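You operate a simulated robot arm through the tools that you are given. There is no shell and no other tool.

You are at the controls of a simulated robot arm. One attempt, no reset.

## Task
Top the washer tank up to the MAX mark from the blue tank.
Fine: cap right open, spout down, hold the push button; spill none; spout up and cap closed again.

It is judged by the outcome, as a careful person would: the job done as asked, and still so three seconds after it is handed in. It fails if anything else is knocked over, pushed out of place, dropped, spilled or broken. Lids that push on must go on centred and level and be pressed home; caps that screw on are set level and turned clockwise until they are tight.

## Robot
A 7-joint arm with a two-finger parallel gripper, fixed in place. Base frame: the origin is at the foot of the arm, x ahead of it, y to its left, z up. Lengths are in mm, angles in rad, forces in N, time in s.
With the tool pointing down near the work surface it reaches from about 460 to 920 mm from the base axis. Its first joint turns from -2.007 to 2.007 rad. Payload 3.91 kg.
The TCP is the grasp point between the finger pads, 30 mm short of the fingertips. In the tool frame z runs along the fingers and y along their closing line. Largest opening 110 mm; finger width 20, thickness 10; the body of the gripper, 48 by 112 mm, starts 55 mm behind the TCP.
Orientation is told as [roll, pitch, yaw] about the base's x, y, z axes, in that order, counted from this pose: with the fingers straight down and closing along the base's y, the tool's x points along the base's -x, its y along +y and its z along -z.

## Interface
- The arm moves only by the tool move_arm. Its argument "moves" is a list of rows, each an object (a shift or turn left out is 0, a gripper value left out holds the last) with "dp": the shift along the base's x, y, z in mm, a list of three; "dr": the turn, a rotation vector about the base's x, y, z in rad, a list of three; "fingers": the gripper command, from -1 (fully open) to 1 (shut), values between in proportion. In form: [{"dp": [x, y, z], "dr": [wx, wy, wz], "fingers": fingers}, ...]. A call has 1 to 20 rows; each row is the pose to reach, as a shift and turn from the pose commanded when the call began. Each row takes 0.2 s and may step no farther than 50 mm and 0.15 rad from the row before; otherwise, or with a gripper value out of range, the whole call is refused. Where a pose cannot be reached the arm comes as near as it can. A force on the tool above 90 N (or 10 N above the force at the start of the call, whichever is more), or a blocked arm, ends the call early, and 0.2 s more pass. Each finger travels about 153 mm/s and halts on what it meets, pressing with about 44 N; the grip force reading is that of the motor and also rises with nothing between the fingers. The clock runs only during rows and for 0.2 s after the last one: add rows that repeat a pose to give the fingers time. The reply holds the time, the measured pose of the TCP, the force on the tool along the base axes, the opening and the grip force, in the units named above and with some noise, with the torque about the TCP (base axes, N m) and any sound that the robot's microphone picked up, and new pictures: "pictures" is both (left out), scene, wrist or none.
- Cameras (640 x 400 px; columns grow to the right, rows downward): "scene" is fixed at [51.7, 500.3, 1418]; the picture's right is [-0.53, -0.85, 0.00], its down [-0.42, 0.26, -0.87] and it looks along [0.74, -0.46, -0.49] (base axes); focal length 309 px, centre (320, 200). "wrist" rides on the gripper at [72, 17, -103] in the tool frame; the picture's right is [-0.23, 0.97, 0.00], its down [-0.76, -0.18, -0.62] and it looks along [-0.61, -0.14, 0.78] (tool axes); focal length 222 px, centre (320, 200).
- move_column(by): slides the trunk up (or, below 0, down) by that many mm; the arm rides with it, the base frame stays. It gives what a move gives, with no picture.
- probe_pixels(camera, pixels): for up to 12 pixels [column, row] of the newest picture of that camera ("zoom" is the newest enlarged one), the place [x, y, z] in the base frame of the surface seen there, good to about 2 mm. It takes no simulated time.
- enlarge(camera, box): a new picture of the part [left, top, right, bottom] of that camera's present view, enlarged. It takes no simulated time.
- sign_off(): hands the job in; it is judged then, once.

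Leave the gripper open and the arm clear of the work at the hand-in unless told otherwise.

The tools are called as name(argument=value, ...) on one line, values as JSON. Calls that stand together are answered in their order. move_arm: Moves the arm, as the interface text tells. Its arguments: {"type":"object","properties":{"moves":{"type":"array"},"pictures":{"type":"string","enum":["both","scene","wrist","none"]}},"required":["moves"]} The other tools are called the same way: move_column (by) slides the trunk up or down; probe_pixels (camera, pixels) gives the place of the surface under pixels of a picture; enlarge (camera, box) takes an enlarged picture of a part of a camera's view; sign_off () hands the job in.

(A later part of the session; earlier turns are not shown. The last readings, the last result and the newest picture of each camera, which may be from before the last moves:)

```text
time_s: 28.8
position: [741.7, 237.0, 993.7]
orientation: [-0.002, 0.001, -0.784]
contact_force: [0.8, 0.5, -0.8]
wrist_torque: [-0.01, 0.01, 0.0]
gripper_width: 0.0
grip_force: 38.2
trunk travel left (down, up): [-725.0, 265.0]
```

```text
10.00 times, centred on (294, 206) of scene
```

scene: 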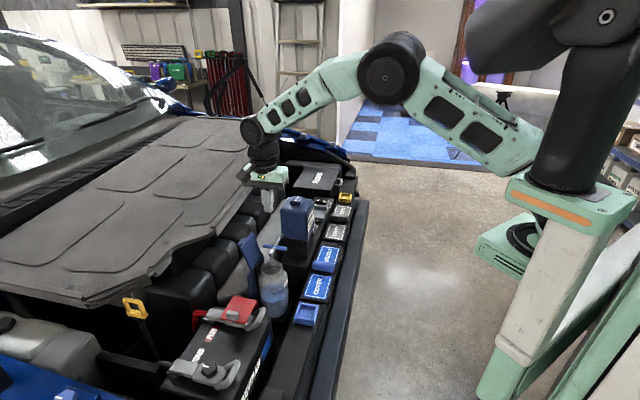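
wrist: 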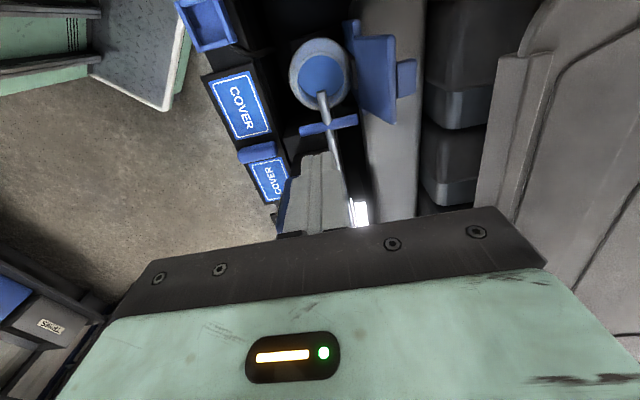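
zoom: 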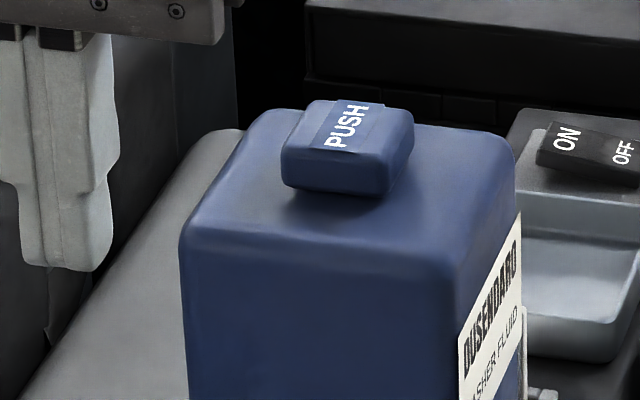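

The spout is now truly horizontal (top surface 822-824 all along). Its tip, about (693.8,-345) in t/n, is centred over the mouth, whose centre fits (692,-345). Next I'll go above the PUSH button at about (813,114.5), top z≈935.

move_arm(moves=[{"dp": [20, -38, 5]}, {"dp": [42, -76, 5]}, {"dp": [60, -108, 0]}, {"dp": [68, -122.3, -10]}, {"dp": [68, -122.3, -14]}])

enlarge(camera="scene", box=[250, 170, 330, 230])

enlarge(camera="scene", box=[240, 230, 310, 330])

enlarge(camera="wrist", box=[220, 60, 440, 240])

```text
time_s: 30.0
position: [813.4, 112.4, 980.9]
orientation: [0.001, 0.002, -0.783]
contact_force: [0.2, -0.2, -0.1]
wrist_torque: [0.0, 0.01, -0.02]
gripper_width: 0.0
grip_force: 37.8
trunk travel left (down, up): [-725.0, 265.0]
```

scene: 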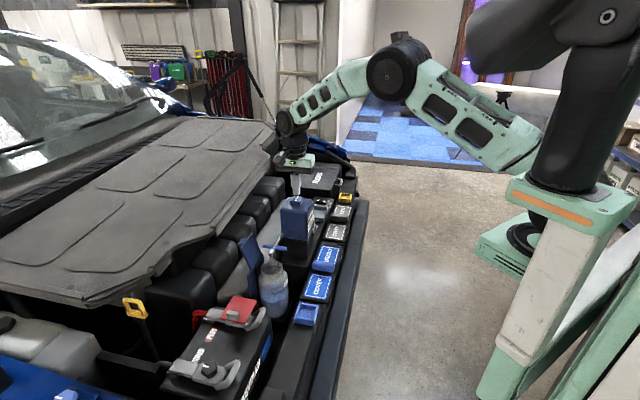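
wrist: 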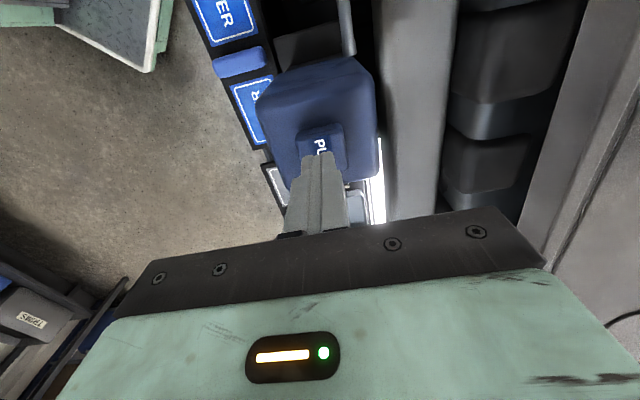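

```text
6.67 times, centred on (290, 200) of scene
```

zoom: 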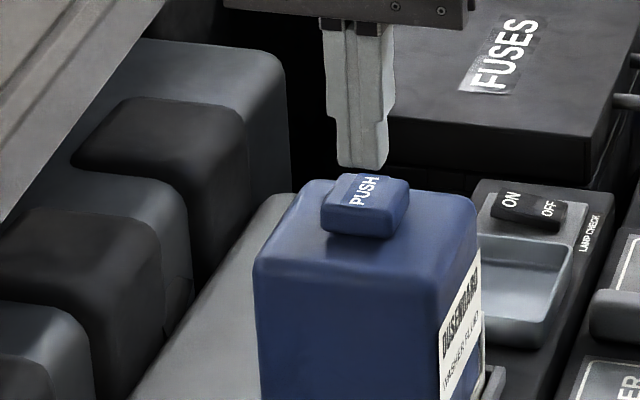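

```text
4.00 times, centred on (275, 280) of scene
```

zoom: 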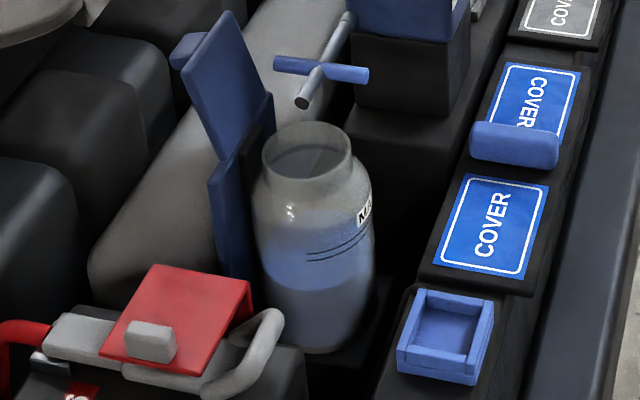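

```text
2.22 times, centred on (330, 150) of wrist
```

zoom: 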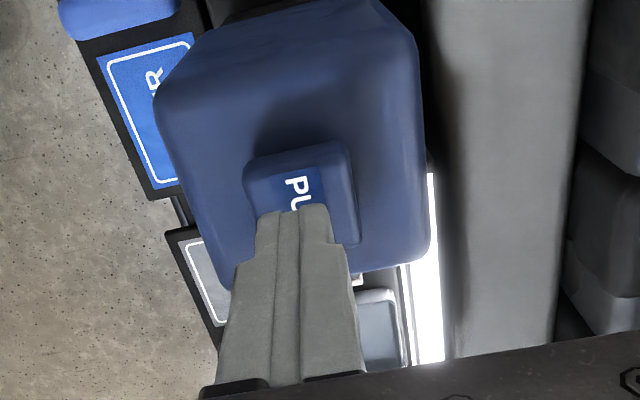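

The fingers are centred over the button and the bottle level is in plain view. I'll make a short trial press (about 0.4-0.6 s), then release, to learn travel and flow rate.

move_arm(moves=[{"dp": [0, 0, -13]}, {"dp": [0, 0, -18]}, {"dp": [0, 0, -21]}], pictures="scene")

enlarge(camera="scene", box=[250, 180, 330, 240])

enlarge(camera="scene", box=[240, 230, 310, 330])

```text
time_s: 30.8
position: [813.7, 113.3, 958.8]
orientation: [0.0, 0.001, -0.786]
contact_force: [1.8, -1.0, 2.5]
wrist_torque: [-0.06, -0.03, -0.01]
gripper_width: 0.1
grip_force: 37.5
trunk travel left (down, up): [-725.0, 265.0]
```

scene: 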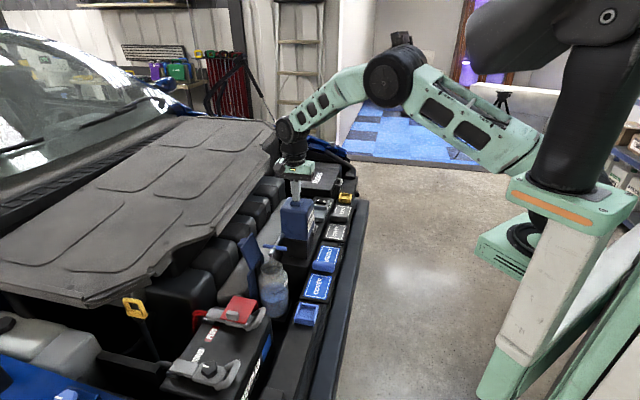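

```text
6.67 times, centred on (290, 210) of scene
```

zoom: 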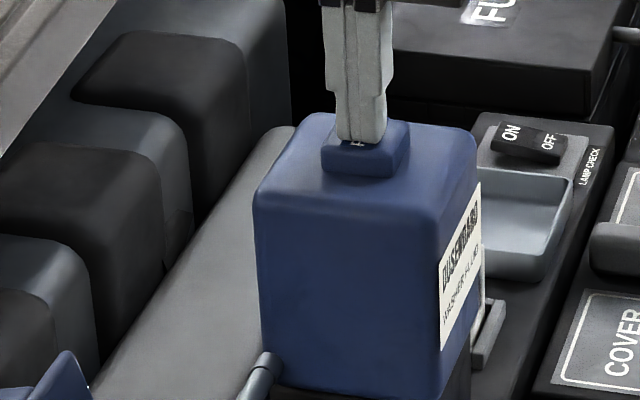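

```text
4.00 times, centred on (275, 280) of scene
```

zoom: 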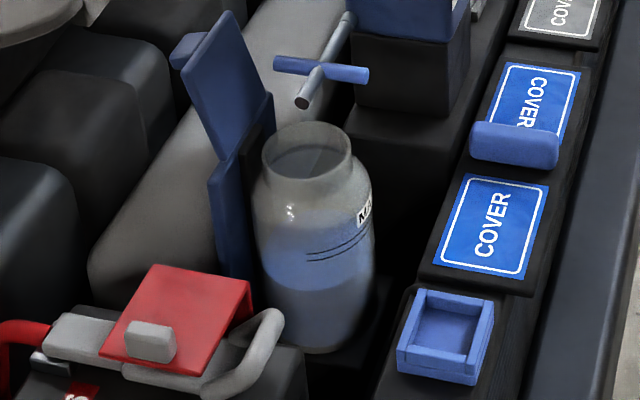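

The button is down about 6 mm with only 2.5 N of spring force and there's no flow yet. I'll press 4 mm further and look for the stream.

move_arm(moves=[{"dp": [0, 0, -4]}], pictures="scene")

enlarge(camera="scene", box=[240, 230, 310, 330])

probe_pixels(camera="scene", pixels=[[276, 297], [278, 296], [272, 298], [265, 295], [275, 286], [280, 299]])

```text
time_s: 31.2
position: [812.7, 114.0, 955.6]
orientation: [0.0, 0.0, -0.785]
contact_force: [2.1, -1.2, 4.3]
wrist_torque: [-0.04, -0.09, 0.03]
gripper_width: 0.0
grip_force: 37.7
trunk travel left (down, up): [-725.0, 265.0]
heard: click
```

scene: 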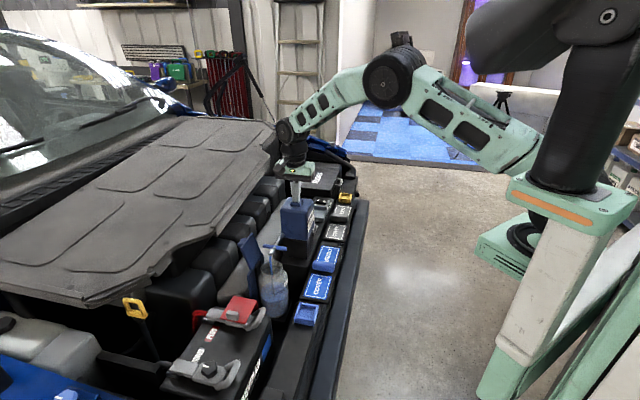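

```text
4.00 times, centred on (275, 280) of scene
```

zoom: 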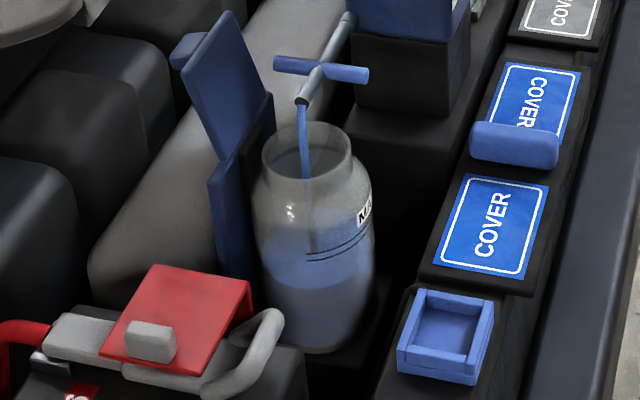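

```text
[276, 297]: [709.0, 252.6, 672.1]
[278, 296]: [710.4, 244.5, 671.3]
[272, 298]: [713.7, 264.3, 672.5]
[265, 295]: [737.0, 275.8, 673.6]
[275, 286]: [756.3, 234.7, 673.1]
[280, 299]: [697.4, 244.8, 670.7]
```

Click heard, and the stream falls cleanly into the mouth with the level starting to rise (≈672). I'll hold for about 1 s and re-measure the level.

move_arm(moves=[{"dp": [0, 0, -1]}, {"dp": [0, 0, -1]}, {"dp": [0, 0, -1]}, {"dp": [0, 0, -1]}], pictures="scene")

enlarge(camera="scene", box=[250, 250, 300, 320])

probe_pixels(camera="scene", pixels=[[276, 297], [278, 296], [272, 298], [265, 295], [275, 286], [280, 299], [270, 290], [276, 290], [265, 290]])

```text
time_s: 32.2
position: [814.0, 114.7, 954.6]
orientation: [0.002, 0.0, -0.786]
contact_force: [5.1, -0.6, 9.1]
wrist_torque: [-0.06, -0.16, -0.03]
gripper_width: 0.2
grip_force: 37.5
trunk travel left (down, up): [-725.0, 265.0]
```

scene: 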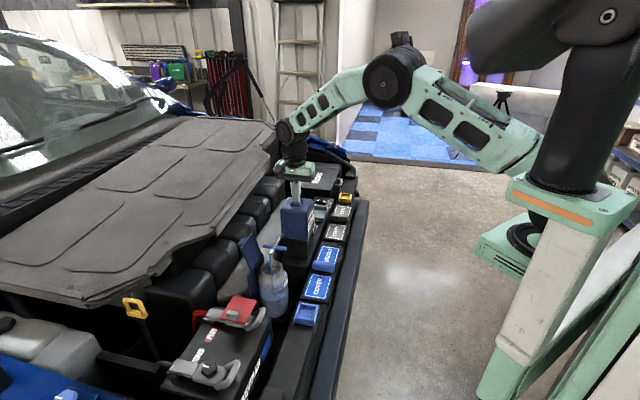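

```text
5.71 times, centred on (275, 285) of scene
```

zoom: 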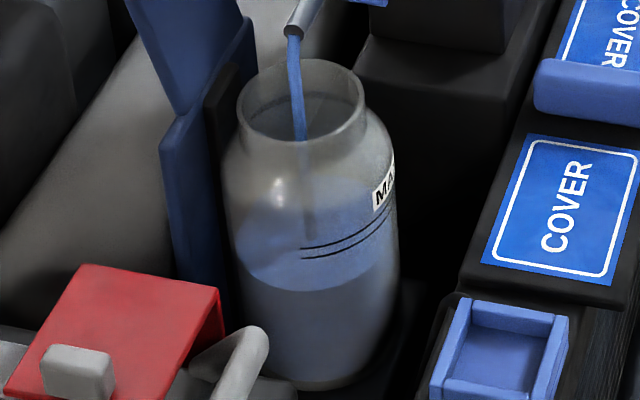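

```text
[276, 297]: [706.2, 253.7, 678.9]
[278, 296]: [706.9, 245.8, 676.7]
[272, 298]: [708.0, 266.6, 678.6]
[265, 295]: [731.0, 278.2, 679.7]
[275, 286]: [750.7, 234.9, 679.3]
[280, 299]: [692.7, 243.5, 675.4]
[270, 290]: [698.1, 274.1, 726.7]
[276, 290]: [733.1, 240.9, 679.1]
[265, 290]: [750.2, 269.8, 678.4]
```

Level ≈ 679, rising about 6.5 mm/s. The MAX band spans about 705.5-711.5, so I'm aiming for ≈ 708.5. I'll hold for another 2.8 s and re-measure.

move_arm(moves=[{"dp": [0, 0, 0]}, {"dp": [0, 0, 0]}, {"dp": [0, 0, 0]}, {"dp": [0, 0, 0]}, {"dp": [0, 0, 0]}, {"dp": [0, 0, 0]}, {"dp": [0, 0, 0]}, {"dp": [0, 0, 0]}, {"dp": [0, 0, 0]}, {"dp": [0, 0, 0]}, {"dp": [0, 0, 0]}, {"dp": [0, 0, 0]}, {"dp": [0, 0, 0]}], pictures="scene")

enlarge(camera="scene", box=[256, 266, 296, 306])

probe_pixels(camera="scene", pixels=[[276, 290], [278, 288], [265, 290], [265, 286], [275, 282], [280, 286], [268, 282], [277, 292], [262, 290]])

```text
time_s: 35.0
position: [812.9, 114.0, 954.6]
orientation: [0.0, 0.0, -0.785]
contact_force: [4.9, 0.0, 12.2]
wrist_torque: [0.0, -0.17, -0.04]
gripper_width: 0.0
grip_force: 38.2
trunk travel left (down, up): [-725.0, 265.0]
```

scene: 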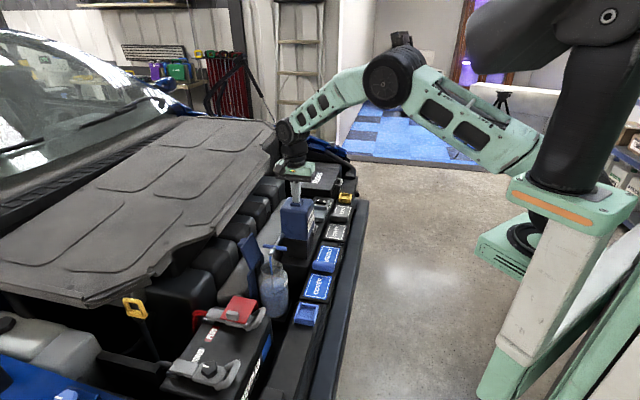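

```text
10.00 times, centred on (276, 286) of scene
```

zoom: 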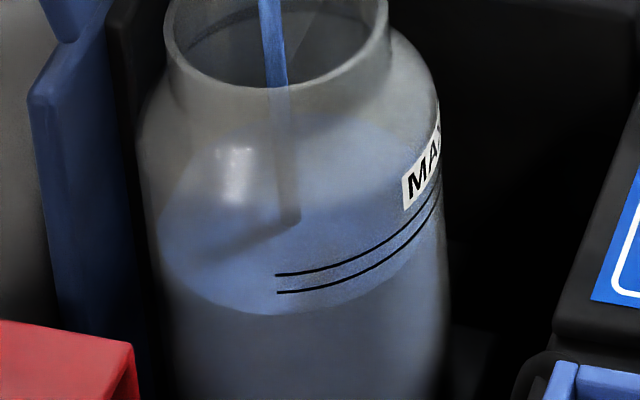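

```text
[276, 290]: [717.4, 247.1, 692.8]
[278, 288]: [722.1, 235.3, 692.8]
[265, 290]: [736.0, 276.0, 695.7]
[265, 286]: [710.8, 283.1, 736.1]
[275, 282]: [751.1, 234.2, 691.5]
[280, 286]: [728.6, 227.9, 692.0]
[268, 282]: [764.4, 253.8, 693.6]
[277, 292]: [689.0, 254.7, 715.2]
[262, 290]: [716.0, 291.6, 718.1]
```

Level ≈ 692.8 now. While time is frozen I'll measure the band more carefully by probing pixels on and between the two lines.

probe_pixels(camera="zoom", pixels=[[280, 275], [300, 273], [320, 269], [350, 258], [380, 243], [405, 225], [280, 292], [300, 291], [320, 286], [350, 275], [380, 260], [405, 240]])

probe_pixels(camera="zoom", pixels=[[285, 283], [300, 282], [320, 277], [340, 271], [360, 262], [385, 248], [270, 300], [270, 312], [270, 320], [290, 312], [250, 312], [230, 300]])

enlarge(camera="scene", box=[268, 278, 292, 302])

```text
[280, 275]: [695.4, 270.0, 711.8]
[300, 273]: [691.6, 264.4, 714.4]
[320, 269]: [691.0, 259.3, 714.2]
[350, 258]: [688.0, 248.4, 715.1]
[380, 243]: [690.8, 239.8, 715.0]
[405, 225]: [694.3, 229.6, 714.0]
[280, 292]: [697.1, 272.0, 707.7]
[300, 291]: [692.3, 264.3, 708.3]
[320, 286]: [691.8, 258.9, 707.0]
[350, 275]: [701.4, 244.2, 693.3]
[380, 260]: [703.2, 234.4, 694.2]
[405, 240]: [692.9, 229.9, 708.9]
```

```text
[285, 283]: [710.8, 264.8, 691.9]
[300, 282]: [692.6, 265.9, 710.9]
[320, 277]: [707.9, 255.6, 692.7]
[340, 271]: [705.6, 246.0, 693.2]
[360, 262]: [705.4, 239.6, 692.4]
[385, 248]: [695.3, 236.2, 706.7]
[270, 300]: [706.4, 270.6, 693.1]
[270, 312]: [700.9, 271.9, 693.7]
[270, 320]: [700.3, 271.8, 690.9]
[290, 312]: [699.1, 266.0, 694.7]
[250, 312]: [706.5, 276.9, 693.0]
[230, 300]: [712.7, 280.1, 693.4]
```

```text
16.00 times, centred on (280, 290) of scene
```

zoom: 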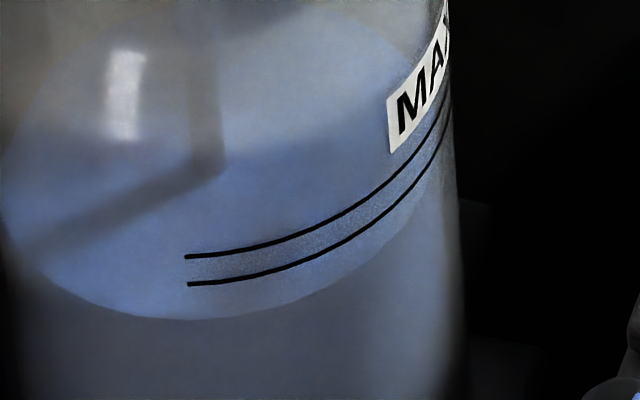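

Probes put the lower line at z≈708.0 and the upper at z≈714.1, with the liquid at ≈ 693.0 rising about 5 mm/s. From this steep view the inner liquid edge looks higher than it is, so I trust the heights. I'll hold about 2.8 s more, then release just under the mark and check carefully.

move_arm(moves=[{"dp": [0, 0, 0]}, {"dp": [0, 0, 0]}, {"dp": [0, 0, 0]}, {"dp": [0, 0, 0]}, {"dp": [0, 0, 0]}, {"dp": [0, 0, 0]}, {"dp": [0, 0, 0]}, {"dp": [0, 0, 0]}, {"dp": [0, 0, 0]}, {"dp": [0, 0, 0]}, {"dp": [0, 0, 0]}, {"dp": [0, 0, 0]}, {"dp": [0, 0, 0]}, {"dp": [0, 0, 0]}, {"dp": [0, 0, 15]}, {"dp": [0, 0, 26]}, {"dp": [0, 0, 26]}], pictures="scene")

enlarge(camera="scene", box=[256, 266, 296, 306])

probe_pixels(camera="zoom", pixels=[[250, 250], [230, 230], [300, 220], [270, 270], [260, 265], [220, 250], [330, 200], [280, 240], [350, 230], [240, 180], [200, 230], [310, 180]])

```text
time_s: 38.6
position: [812.9, 114.0, 980.7]
orientation: [-0.001, 0.002, -0.785]
contact_force: [-0.7, 0.3, 0.5]
wrist_torque: [0.0, 0.01, 0.03]
gripper_width: 0.2
grip_force: 37.5
trunk travel left (down, up): [-725.0, 265.0]
```

scene: 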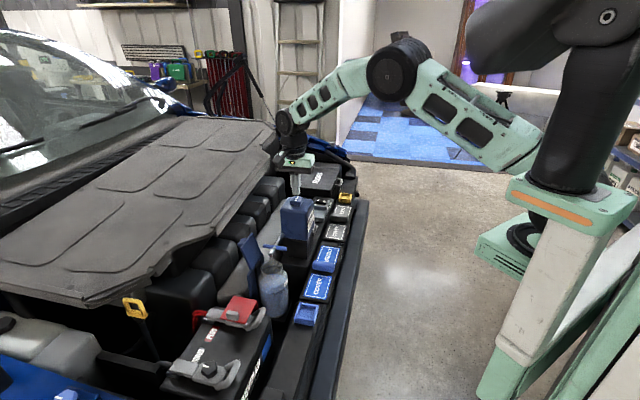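

```text
10.00 times, centred on (276, 286) of scene
```

zoom: 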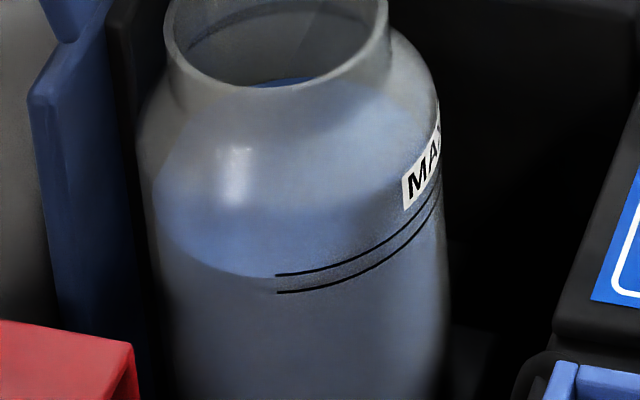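

```text
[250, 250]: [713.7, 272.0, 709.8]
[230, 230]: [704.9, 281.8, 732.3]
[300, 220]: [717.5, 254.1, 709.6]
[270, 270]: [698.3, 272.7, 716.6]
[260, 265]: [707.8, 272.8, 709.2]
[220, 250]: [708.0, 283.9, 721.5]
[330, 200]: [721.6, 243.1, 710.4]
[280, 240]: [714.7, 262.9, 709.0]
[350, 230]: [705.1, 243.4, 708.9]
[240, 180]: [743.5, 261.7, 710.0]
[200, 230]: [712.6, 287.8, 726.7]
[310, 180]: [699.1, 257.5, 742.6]
```

The liquid now reads ≈ 709.6, inside the band (708.0-714.1). To be sure, I'll take an independent near-horizontal look with the wrist camera from the robot side. First I'll rise and yaw back to 0.

move_arm(moves=[{"dp": [0, 0, 30], "fingers": 0.2}, {"dp": [-30, 22, 45], "dr": [0, 0, 0.131], "fingers": -0.2}, {"dp": [-62, 45, 55], "dr": [0, 0, 0.262], "fingers": -0.6}, {"dp": [-95, 68, 60], "dr": [0, 0, 0.393], "fingers": -1}, {"dp": [-130, 92, 60], "dr": [0, 0, 0.524], "fingers": -1}, {"dp": [-163, 116, 60], "dr": [0, 0, 0.655], "fingers": -1}, {"dp": [-163, 116, 60], "dr": [0, 0, 0.785], "fingers": -1}], pictures="none")

move_arm(moves=[{"dp": [-14, 2, -40], "dr": [0, -0.131, 0]}, {"dp": [-28, 4, -80], "dr": [0, -0.262, 0]}, {"dp": [-42, 6, -120], "dr": [0, -0.393, 0]}, {"dp": [-55, 7, -160], "dr": [0, -0.524, 0]}, {"dp": [-68, 9, -200], "dr": [0, -0.655, 0]}, {"dp": [-80, 10, -235], "dr": [0, -0.785, 0]}])

enlarge(camera="wrist", box=[220, 80, 420, 220])

```text
time_s: 40.2
position: [649.8, 229.4, 1040.0]
orientation: [0.0, 0.001, 0.005]
contact_force: [-0.1, 0.5, -0.6]
wrist_torque: [-0.04, 0.01, -0.03]
gripper_width: 110.1
grip_force: 0.1
trunk travel left (down, up): [-725.0, 265.0]
```

```text
time_s: 41.6
position: [570.8, 239.3, 804.2]
orientation: [0.002, -0.787, -0.002]
contact_force: [0.4, -0.6, -0.4]
wrist_torque: [0.02, 0.01, -0.04]
gripper_width: 110.0
grip_force: 0.2
trunk travel left (down, up): [-725.0, 265.0]
```

scene: 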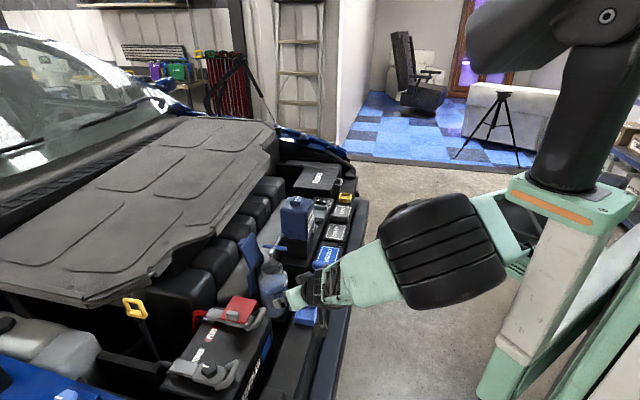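
wrist: 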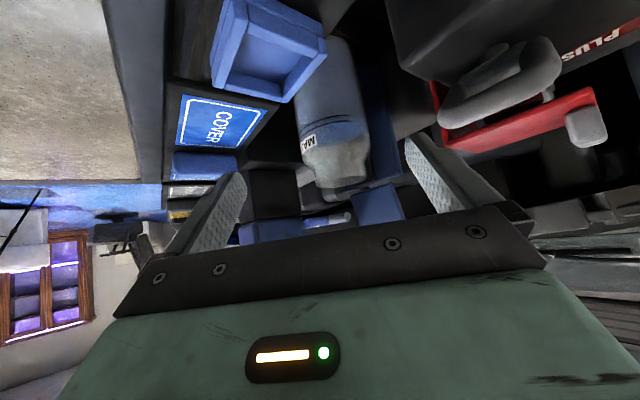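

```text
2.86 times, centred on (320, 150) of wrist
```

zoom: 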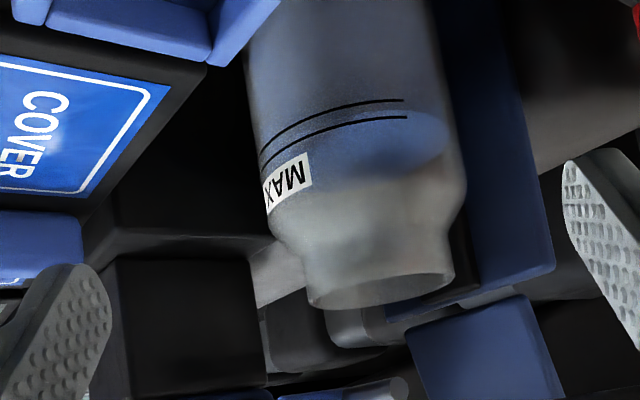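

A good near-side view (upside down; the label side is up). I'll enlarge at the lines and probe the lines and liquid in this picture.

enlarge(camera="wrist", box=[294, 105, 374, 155])

probe_pixels(camera="wrist", pixels=[[345, 115], [335, 115.5], [325, 118], [345, 121], [335, 122], [325, 124], [355, 125], [350, 128], [360, 124], [345, 126], [352, 122], [340, 130]])

```text
8.00 times, centred on (334, 130) of wrist
```

zoom: 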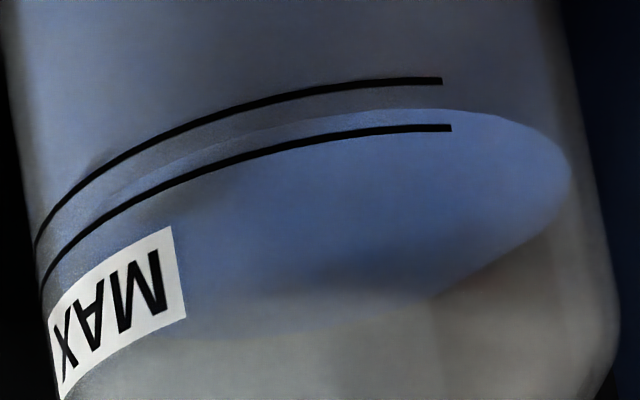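

```text
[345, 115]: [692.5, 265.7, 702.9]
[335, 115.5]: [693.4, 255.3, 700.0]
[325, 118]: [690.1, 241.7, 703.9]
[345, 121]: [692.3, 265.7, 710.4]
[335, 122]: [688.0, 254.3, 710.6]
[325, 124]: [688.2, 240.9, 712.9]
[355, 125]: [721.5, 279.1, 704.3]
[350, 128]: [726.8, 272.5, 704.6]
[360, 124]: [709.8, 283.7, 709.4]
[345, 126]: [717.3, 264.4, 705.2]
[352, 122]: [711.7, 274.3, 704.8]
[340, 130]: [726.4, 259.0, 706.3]
```

Both measurements agree the surface lies between the lines, about 1.5-2 mm above the lower one and 1-2 mm under the band's middle. I'll give one short top-up (~0.3 s) to centre it. First I'll return above the button by the same path.

move_arm(moves=[{"dp": [12, -1, 35], "dr": [0, 0.131, 0]}, {"dp": [25, -3, 75], "dr": [0, 0.262, 0]}, {"dp": [38, -4, 115], "dr": [0, 0.393, 0]}, {"dp": [52, -6, 155], "dr": [0, 0.524, 0]}, {"dp": [66, -8, 195], "dr": [0, 0.655, 0]}, {"dp": [80, -10, 235], "dr": [0, 0.785, 0]}], pictures="none")

move_arm(moves=[{"dp": [30, -22, 0], "dr": [0, 0, -0.131], "fingers": 0}, {"dp": [62, -45, 0], "dr": [0, 0, -0.262], "fingers": 1}, {"dp": [95, -68, 0], "dr": [0, 0, -0.393], "fingers": 1}, {"dp": [130, -92, 0], "dr": [0, 0, -0.524], "fingers": 1}, {"dp": [163, -116, -15], "dr": [0, 0, -0.655], "fingers": 1}, {"dp": [163, -116, -40], "dr": [0, 0, -0.785], "fingers": 1}, {"dp": [163, -116, -60], "dr": [0, 0, -0.785], "fingers": 1}])

enlarge(camera="scene", box=[250, 170, 330, 230])

```text
time_s: 43.0
position: [647.0, 229.8, 1038.8]
orientation: [-0.001, 0.002, 0.001]
contact_force: [-0.1, -0.1, 0.6]
wrist_torque: [-0.05, 0.0, -0.02]
gripper_width: 109.8
grip_force: 0.0
trunk travel left (down, up): [-725.0, 265.0]
```

```text
time_s: 44.6
position: [812.9, 113.0, 979.2]
orientation: [-0.001, 0.001, -0.784]
contact_force: [-0.4, -0.1, 0.0]
wrist_torque: [-0.01, -0.01, 0.0]
gripper_width: 0.0
grip_force: 37.6
trunk travel left (down, up): [-725.0, 265.0]
```

scene: 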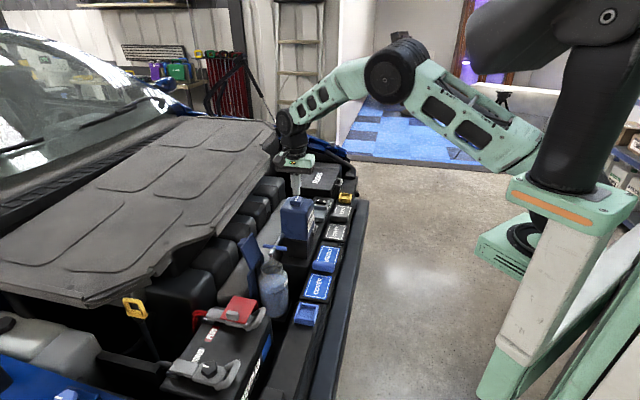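
wrist: 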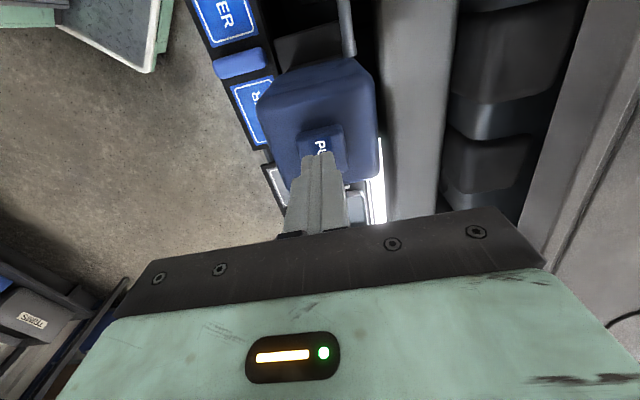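

```text
6.67 times, centred on (290, 200) of scene
```

zoom: 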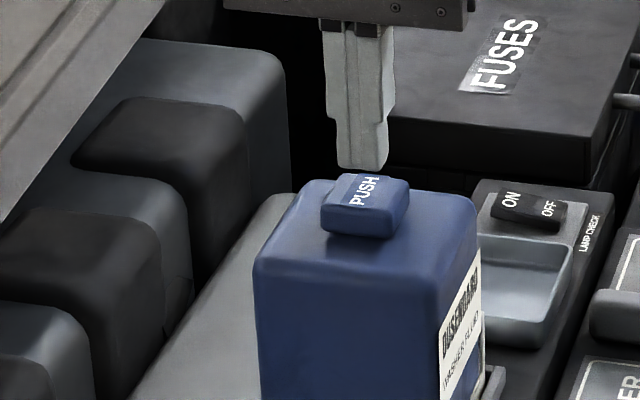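

In position, z≈979.5. The click happened between -21 and -25 mm, so I'll press to -26, hold one row (~0.3 s flow), and release.

move_arm(moves=[{"dp": [0, 0, -18]}, {"dp": [0, 0, -26]}, {"dp": [0, 0, -26]}, {"dp": [0, 0, -5]}, {"dp": [0, 0, 0]}], pictures="scene")

enlarge(camera="scene", box=[256, 266, 296, 306])

probe_pixels(camera="zoom", pixels=[[250, 250], [300, 220], [260, 262], [330, 200], [280, 240], [350, 230], [240, 180], [265, 240], [310, 210], [340, 215], [290, 250], [255, 235]])

```text
time_s: 45.8
position: [813.3, 115.2, 979.1]
orientation: [0.001, 0.001, -0.785]
contact_force: [0.0, 0.1, -1.3]
wrist_torque: [0.0, 0.02, 0.0]
gripper_width: 0.0
grip_force: 37.8
trunk travel left (down, up): [-725.0, 265.0]
heard: click
```

scene: 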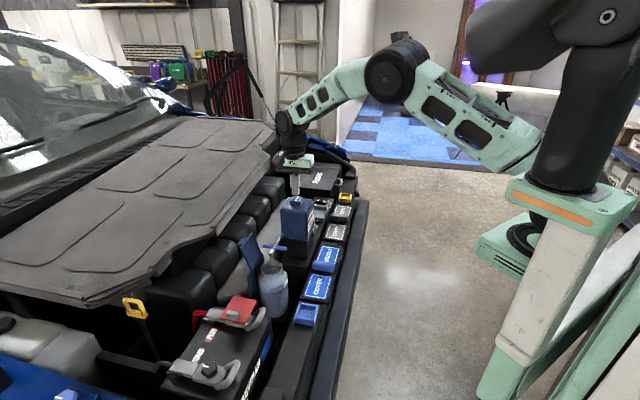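

```text
10.00 times, centred on (276, 286) of scene
```

zoom: 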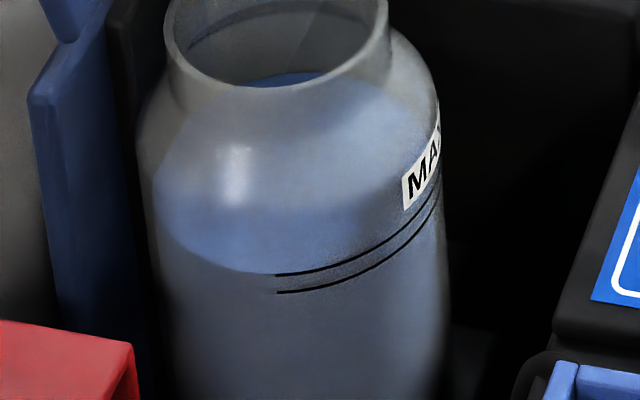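

```text
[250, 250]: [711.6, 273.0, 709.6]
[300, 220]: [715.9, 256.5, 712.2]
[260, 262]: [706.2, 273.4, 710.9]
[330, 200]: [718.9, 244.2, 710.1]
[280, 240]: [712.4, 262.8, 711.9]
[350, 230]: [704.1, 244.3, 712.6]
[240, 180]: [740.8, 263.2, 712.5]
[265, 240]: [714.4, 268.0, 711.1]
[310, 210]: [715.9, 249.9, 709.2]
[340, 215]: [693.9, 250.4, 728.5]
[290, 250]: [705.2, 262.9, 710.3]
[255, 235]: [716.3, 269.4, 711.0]
```

The level now averages 711.0, exactly mid-band (708.0-714.1). No stream remains. Next the spout goes back up: I'll grip the rod ahead of the bar with the tool vertical and lift along the arc. First I'll move above it with fingers open to a gap of about 36 mm.

move_arm(moves=[{"dp": [-22, 40, 5], "fingers": 0.35}, {"dp": [-46, 82, 0], "fingers": 0.35}, {"dp": [-70.7, 125.2, -10], "fingers": 0.35}, {"dp": [-70.7, 125.2, -50], "fingers": 0.35}, {"dp": [-70.7, 125.2, -90], "fingers": 0.35}])

enlarge(camera="wrist", box=[220, 60, 440, 240])

enlarge(camera="scene", box=[240, 210, 330, 290])

```text
refused: row 3 steps farther than a row can; nothing moved
```

```text
2.22 times, centred on (330, 150) of wrist
```

zoom: 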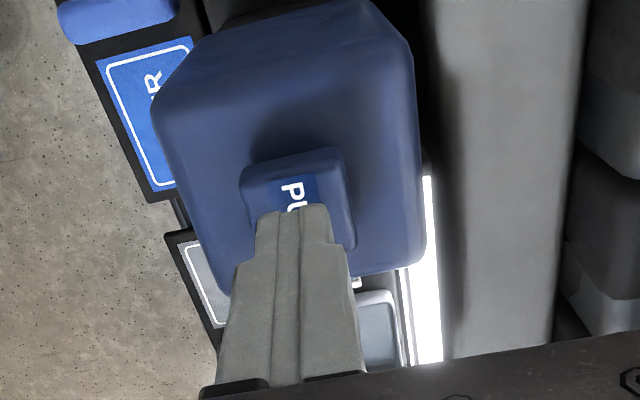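

```text
5.00 times, centred on (285, 250) of scene
```

zoom: 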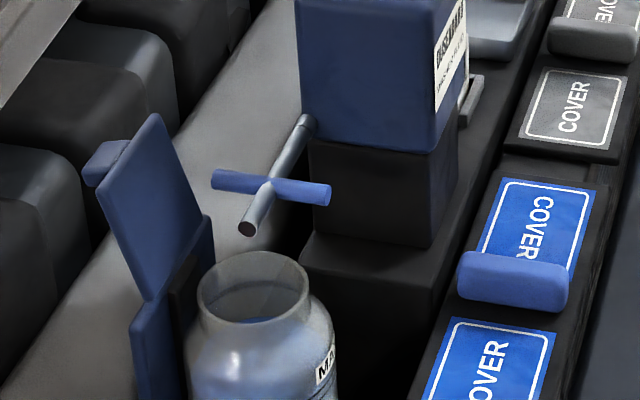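

The call was refused because one row stepped slightly too far, and nothing moved. I'll resend it with smaller steps.

move_arm(moves=[{"dp": [-18, 31, 5], "fingers": 0.35}, {"dp": [-36, 62, 5], "fingers": 0.35}, {"dp": [-54, 94, 0], "fingers": 0.35}, {"dp": [-70.7, 125.2, -10], "fingers": 0.35}, {"dp": [-70.7, 125.2, -50], "fingers": 0.35}, {"dp": [-70.7, 125.2, -90], "fingers": 0.35}])

enlarge(camera="wrist", box=[220, 60, 440, 240])

enlarge(camera="scene", box=[240, 210, 330, 290])

```text
time_s: 47.2
position: [741.7, 240.3, 888.6]
orientation: [0.001, 0.002, -0.785]
contact_force: [-0.1, -0.2, 0.3]
wrist_torque: [0.03, -0.02, 0.02]
gripper_width: 36.0
grip_force: 0.0
trunk travel left (down, up): [-725.0, 265.0]
```

scene: 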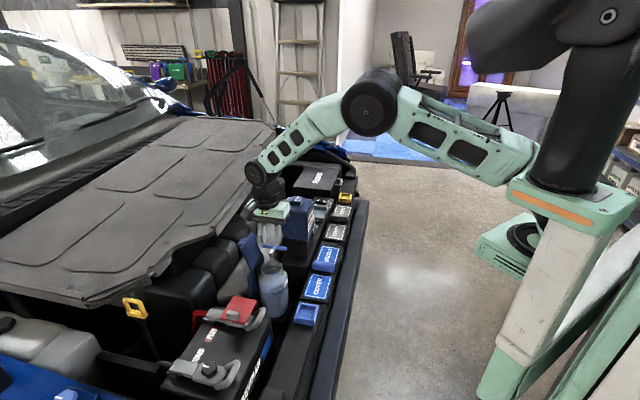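
wrist: 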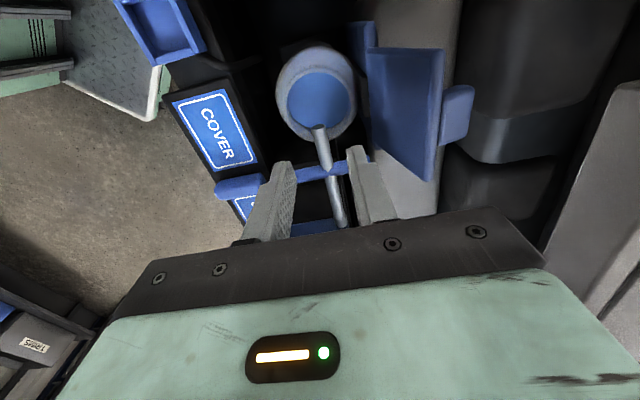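

```text
2.22 times, centred on (330, 150) of wrist
```

zoom: 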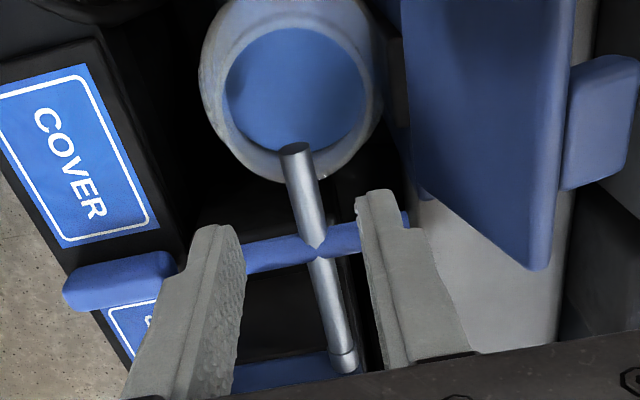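

```text
5.00 times, centred on (285, 250) of scene
```

zoom: 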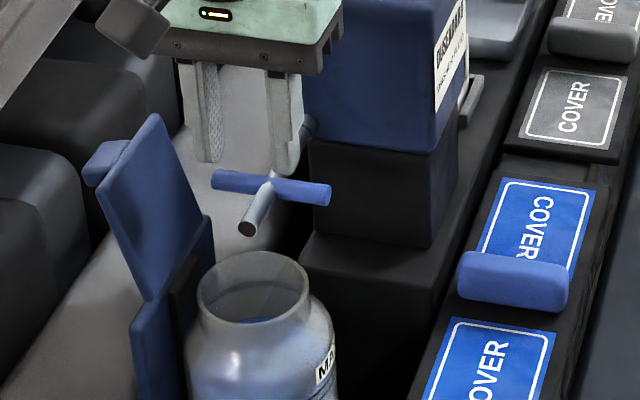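

Rod is centred between the fingers, ahead of the bar. I'll descend to TCP z≈832 (tips about 802, well above the rim at 766) and close.

move_arm(moves=[{"dp": [0, 0, -30]}, {"dp": [0, 0, -58]}, {"dp": [0, 0, -58]}, {"dp": [0, 0, -58], "fingers": 0.7}, {"dp": [0, 0, -58], "fingers": 1}, {"dp": [0, 0, -58], "fingers": 1}])

enlarge(camera="wrist", box=[220, 60, 440, 240])

enlarge(camera="scene", box=[240, 210, 330, 290])

```text
time_s: 48.6
position: [741.3, 240.8, 831.3]
orientation: [0.003, 0.001, -0.784]
contact_force: [11.2, 8.8, -0.7]
wrist_torque: [0.15, -0.1, -0.04]
gripper_width: 11.1
grip_force: 45.3
trunk travel left (down, up): [-725.0, 265.0]
```

scene: 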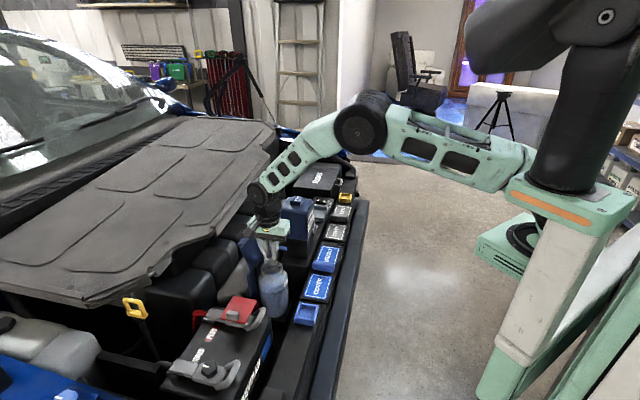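
wrist: 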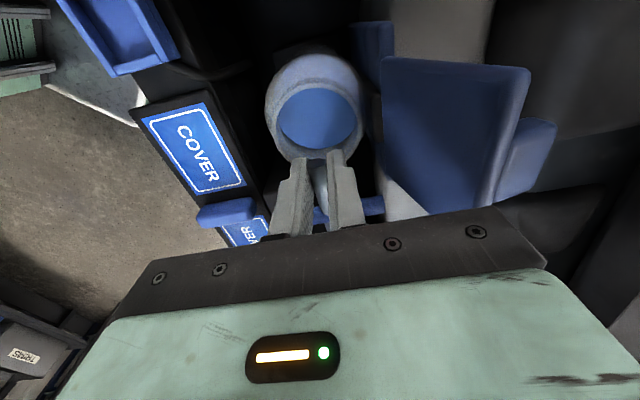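

```text
2.22 times, centred on (330, 150) of wrist
```

zoom: 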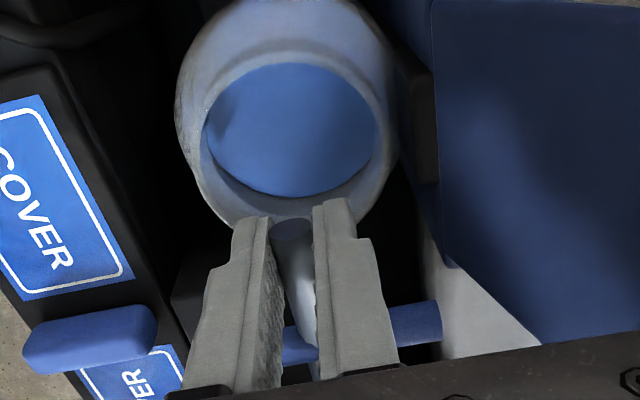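

```text
5.00 times, centred on (285, 250) of scene
```

zoom: 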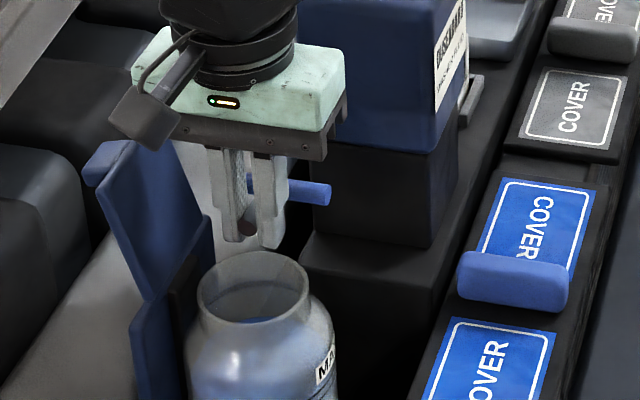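

Gripped (11.1 mm). A slight +t side force shows, so I'll add 1.5 mm in t while lifting along the arc, first to about 60°.

move_arm(moves=[{"dp": [1.5, 0.6, 7]}, {"dp": [2.0, 0.1, 14.9]}, {"dp": [4.7, -2.6, 29.4]}, {"dp": [9.2, -7.1, 43]}])

enlarge(camera="wrist", box=[220, 60, 440, 240])

enlarge(camera="scene", box=[240, 190, 330, 270])

```text
time_s: 49.6
position: [749.3, 233.6, 873.6]
orientation: [-0.003, 0.003, -0.783]
contact_force: [-4.6, 12.0, -11.4]
wrist_torque: [1.11, 1.02, -0.03]
gripper_width: 11.6
grip_force: 45.4
trunk travel left (down, up): [-725.0, 265.0]
```

scene: 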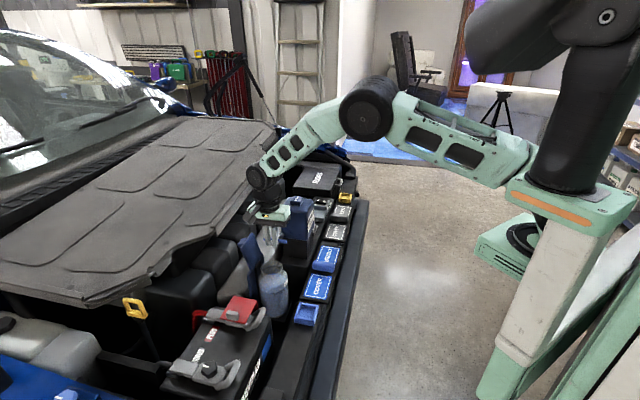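
wrist: 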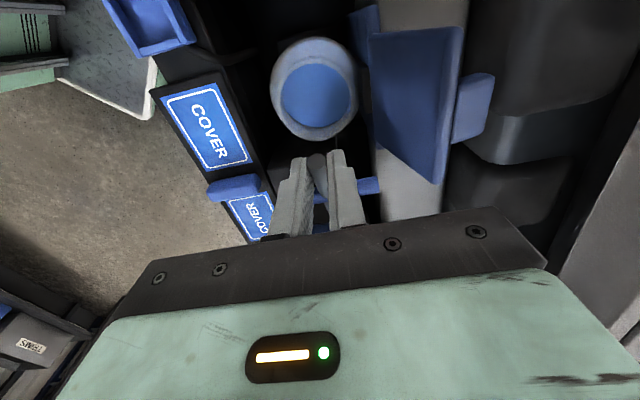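

```text
2.22 times, centred on (330, 150) of wrist
```

zoom: 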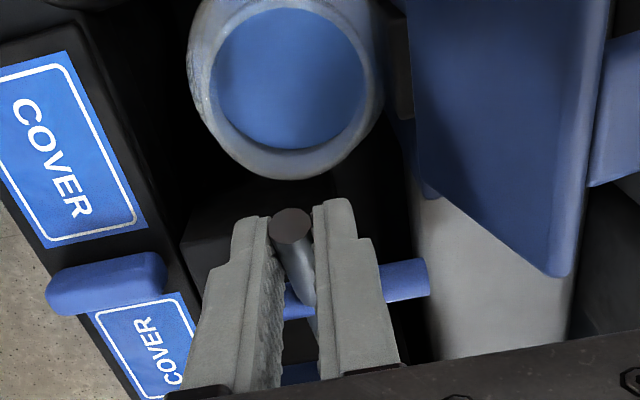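

```text
5.00 times, centred on (285, 230) of scene
```

zoom: 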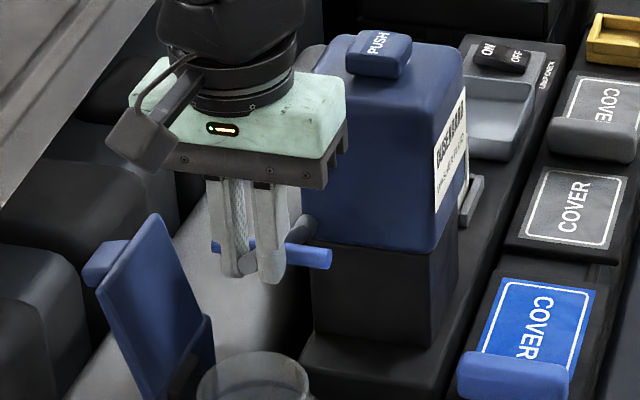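

The rod is lifting. I'll probe its tip to check the angle and any slip in the fingers.

probe_pixels(camera="wrist", pixels=[[316, 160], [317, 167], [319, 175], [370, 186], [300, 158], [337, 152]])

probe_pixels(camera="scene", pixels=[[269.5, 242.5], [272, 239], [288, 240], [264.5, 239], [294, 242]])

```text
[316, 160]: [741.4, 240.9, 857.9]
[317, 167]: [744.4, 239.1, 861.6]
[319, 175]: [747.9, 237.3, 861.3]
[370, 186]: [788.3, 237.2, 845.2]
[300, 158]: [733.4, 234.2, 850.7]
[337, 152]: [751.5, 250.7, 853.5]
```

```text
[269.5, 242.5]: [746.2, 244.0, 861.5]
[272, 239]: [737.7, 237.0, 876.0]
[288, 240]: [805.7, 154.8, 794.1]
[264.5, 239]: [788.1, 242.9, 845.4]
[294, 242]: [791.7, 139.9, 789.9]
```

The rod is at about 64° with only 2-3 mm of slip, so the grip is tracking well. I'll continue the arc to about 30° from vertical.

move_arm(moves=[{"dp": [3.2, -2.6, 6.5]}, {"dp": [6.4, -5.8, 12.3]}, {"dp": [10.1, -9.4, 18]}, {"dp": [14, -13.2, 22.9]}, {"dp": [18.2, -17.4, 27.5]}, {"dp": [22.6, -22, 31.5]}])

enlarge(camera="wrist", box=[220, 60, 440, 240])

enlarge(camera="scene", box=[240, 180, 330, 260])

```text
time_s: 51.0
position: [771.7, 211.3, 906.7]
orientation: [0.001, 0.002, -0.785]
contact_force: [-25.5, 4.5, 3.9]
wrist_torque: [0.94, 1.46, 0.04]
gripper_width: 11.2
grip_force: 44.8
trunk travel left (down, up): [-725.0, 265.0]
```

scene: 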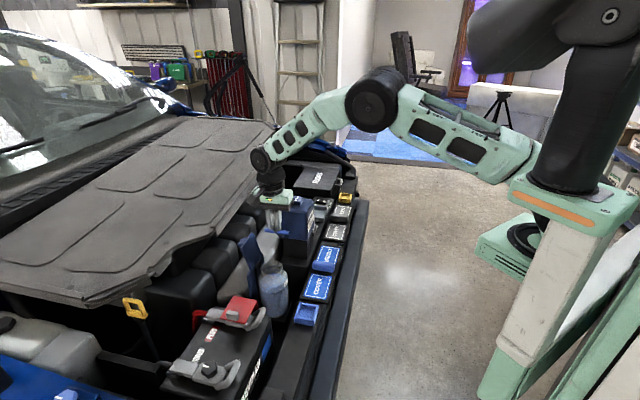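
wrist: 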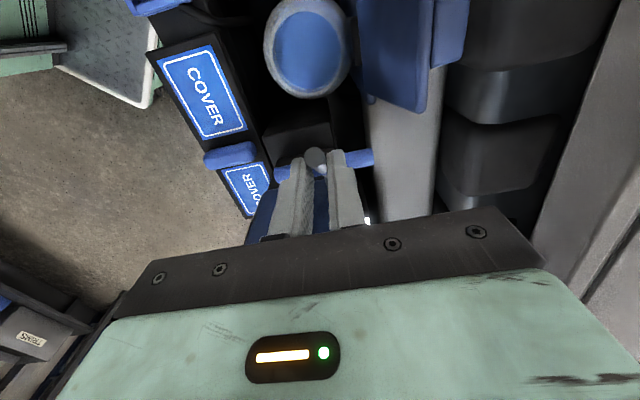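

```text
2.22 times, centred on (330, 150) of wrist
```

zoom: 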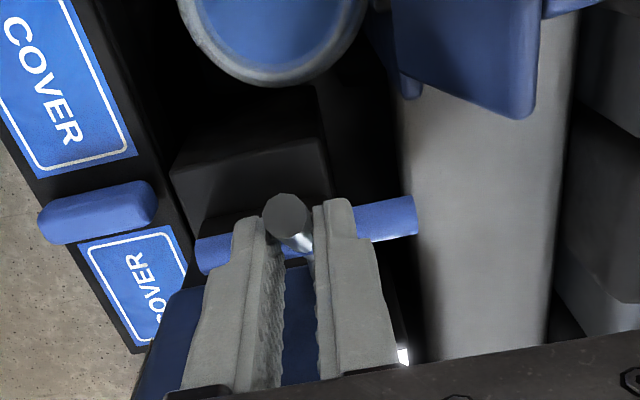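

```text
5.00 times, centred on (285, 220) of scene
```

zoom: 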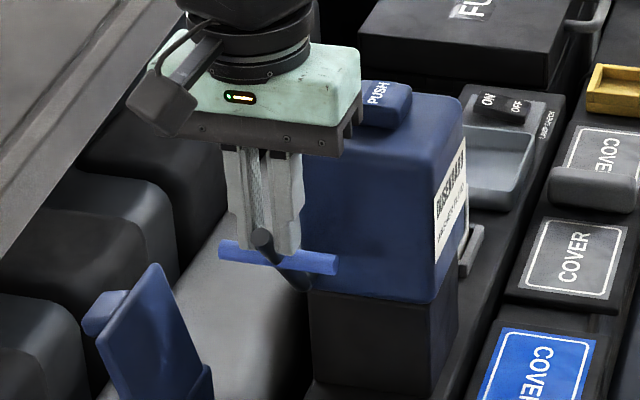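

The rod tip now protrudes on the +n side of the fingers, so it has slipped somewhat. I'll probe the tip for the angle.

probe_pixels(camera="wrist", pixels=[[314, 153], [315.5, 157], [318, 162], [323, 168], [358, 158], [284, 168], [337, 150], [296, 158]])

probe_pixels(camera="scene", pixels=[[273, 228], [275, 231], [278, 236], [267, 230], [290, 233]])

```text
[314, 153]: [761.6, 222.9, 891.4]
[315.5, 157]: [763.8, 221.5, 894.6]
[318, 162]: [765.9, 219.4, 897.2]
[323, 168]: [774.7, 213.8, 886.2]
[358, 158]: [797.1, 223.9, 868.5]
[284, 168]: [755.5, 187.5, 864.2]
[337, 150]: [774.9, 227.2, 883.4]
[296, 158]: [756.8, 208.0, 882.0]
```

```text
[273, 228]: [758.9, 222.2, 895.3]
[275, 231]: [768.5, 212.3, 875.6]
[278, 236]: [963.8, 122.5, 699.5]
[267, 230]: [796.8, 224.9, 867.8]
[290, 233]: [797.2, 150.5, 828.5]
```

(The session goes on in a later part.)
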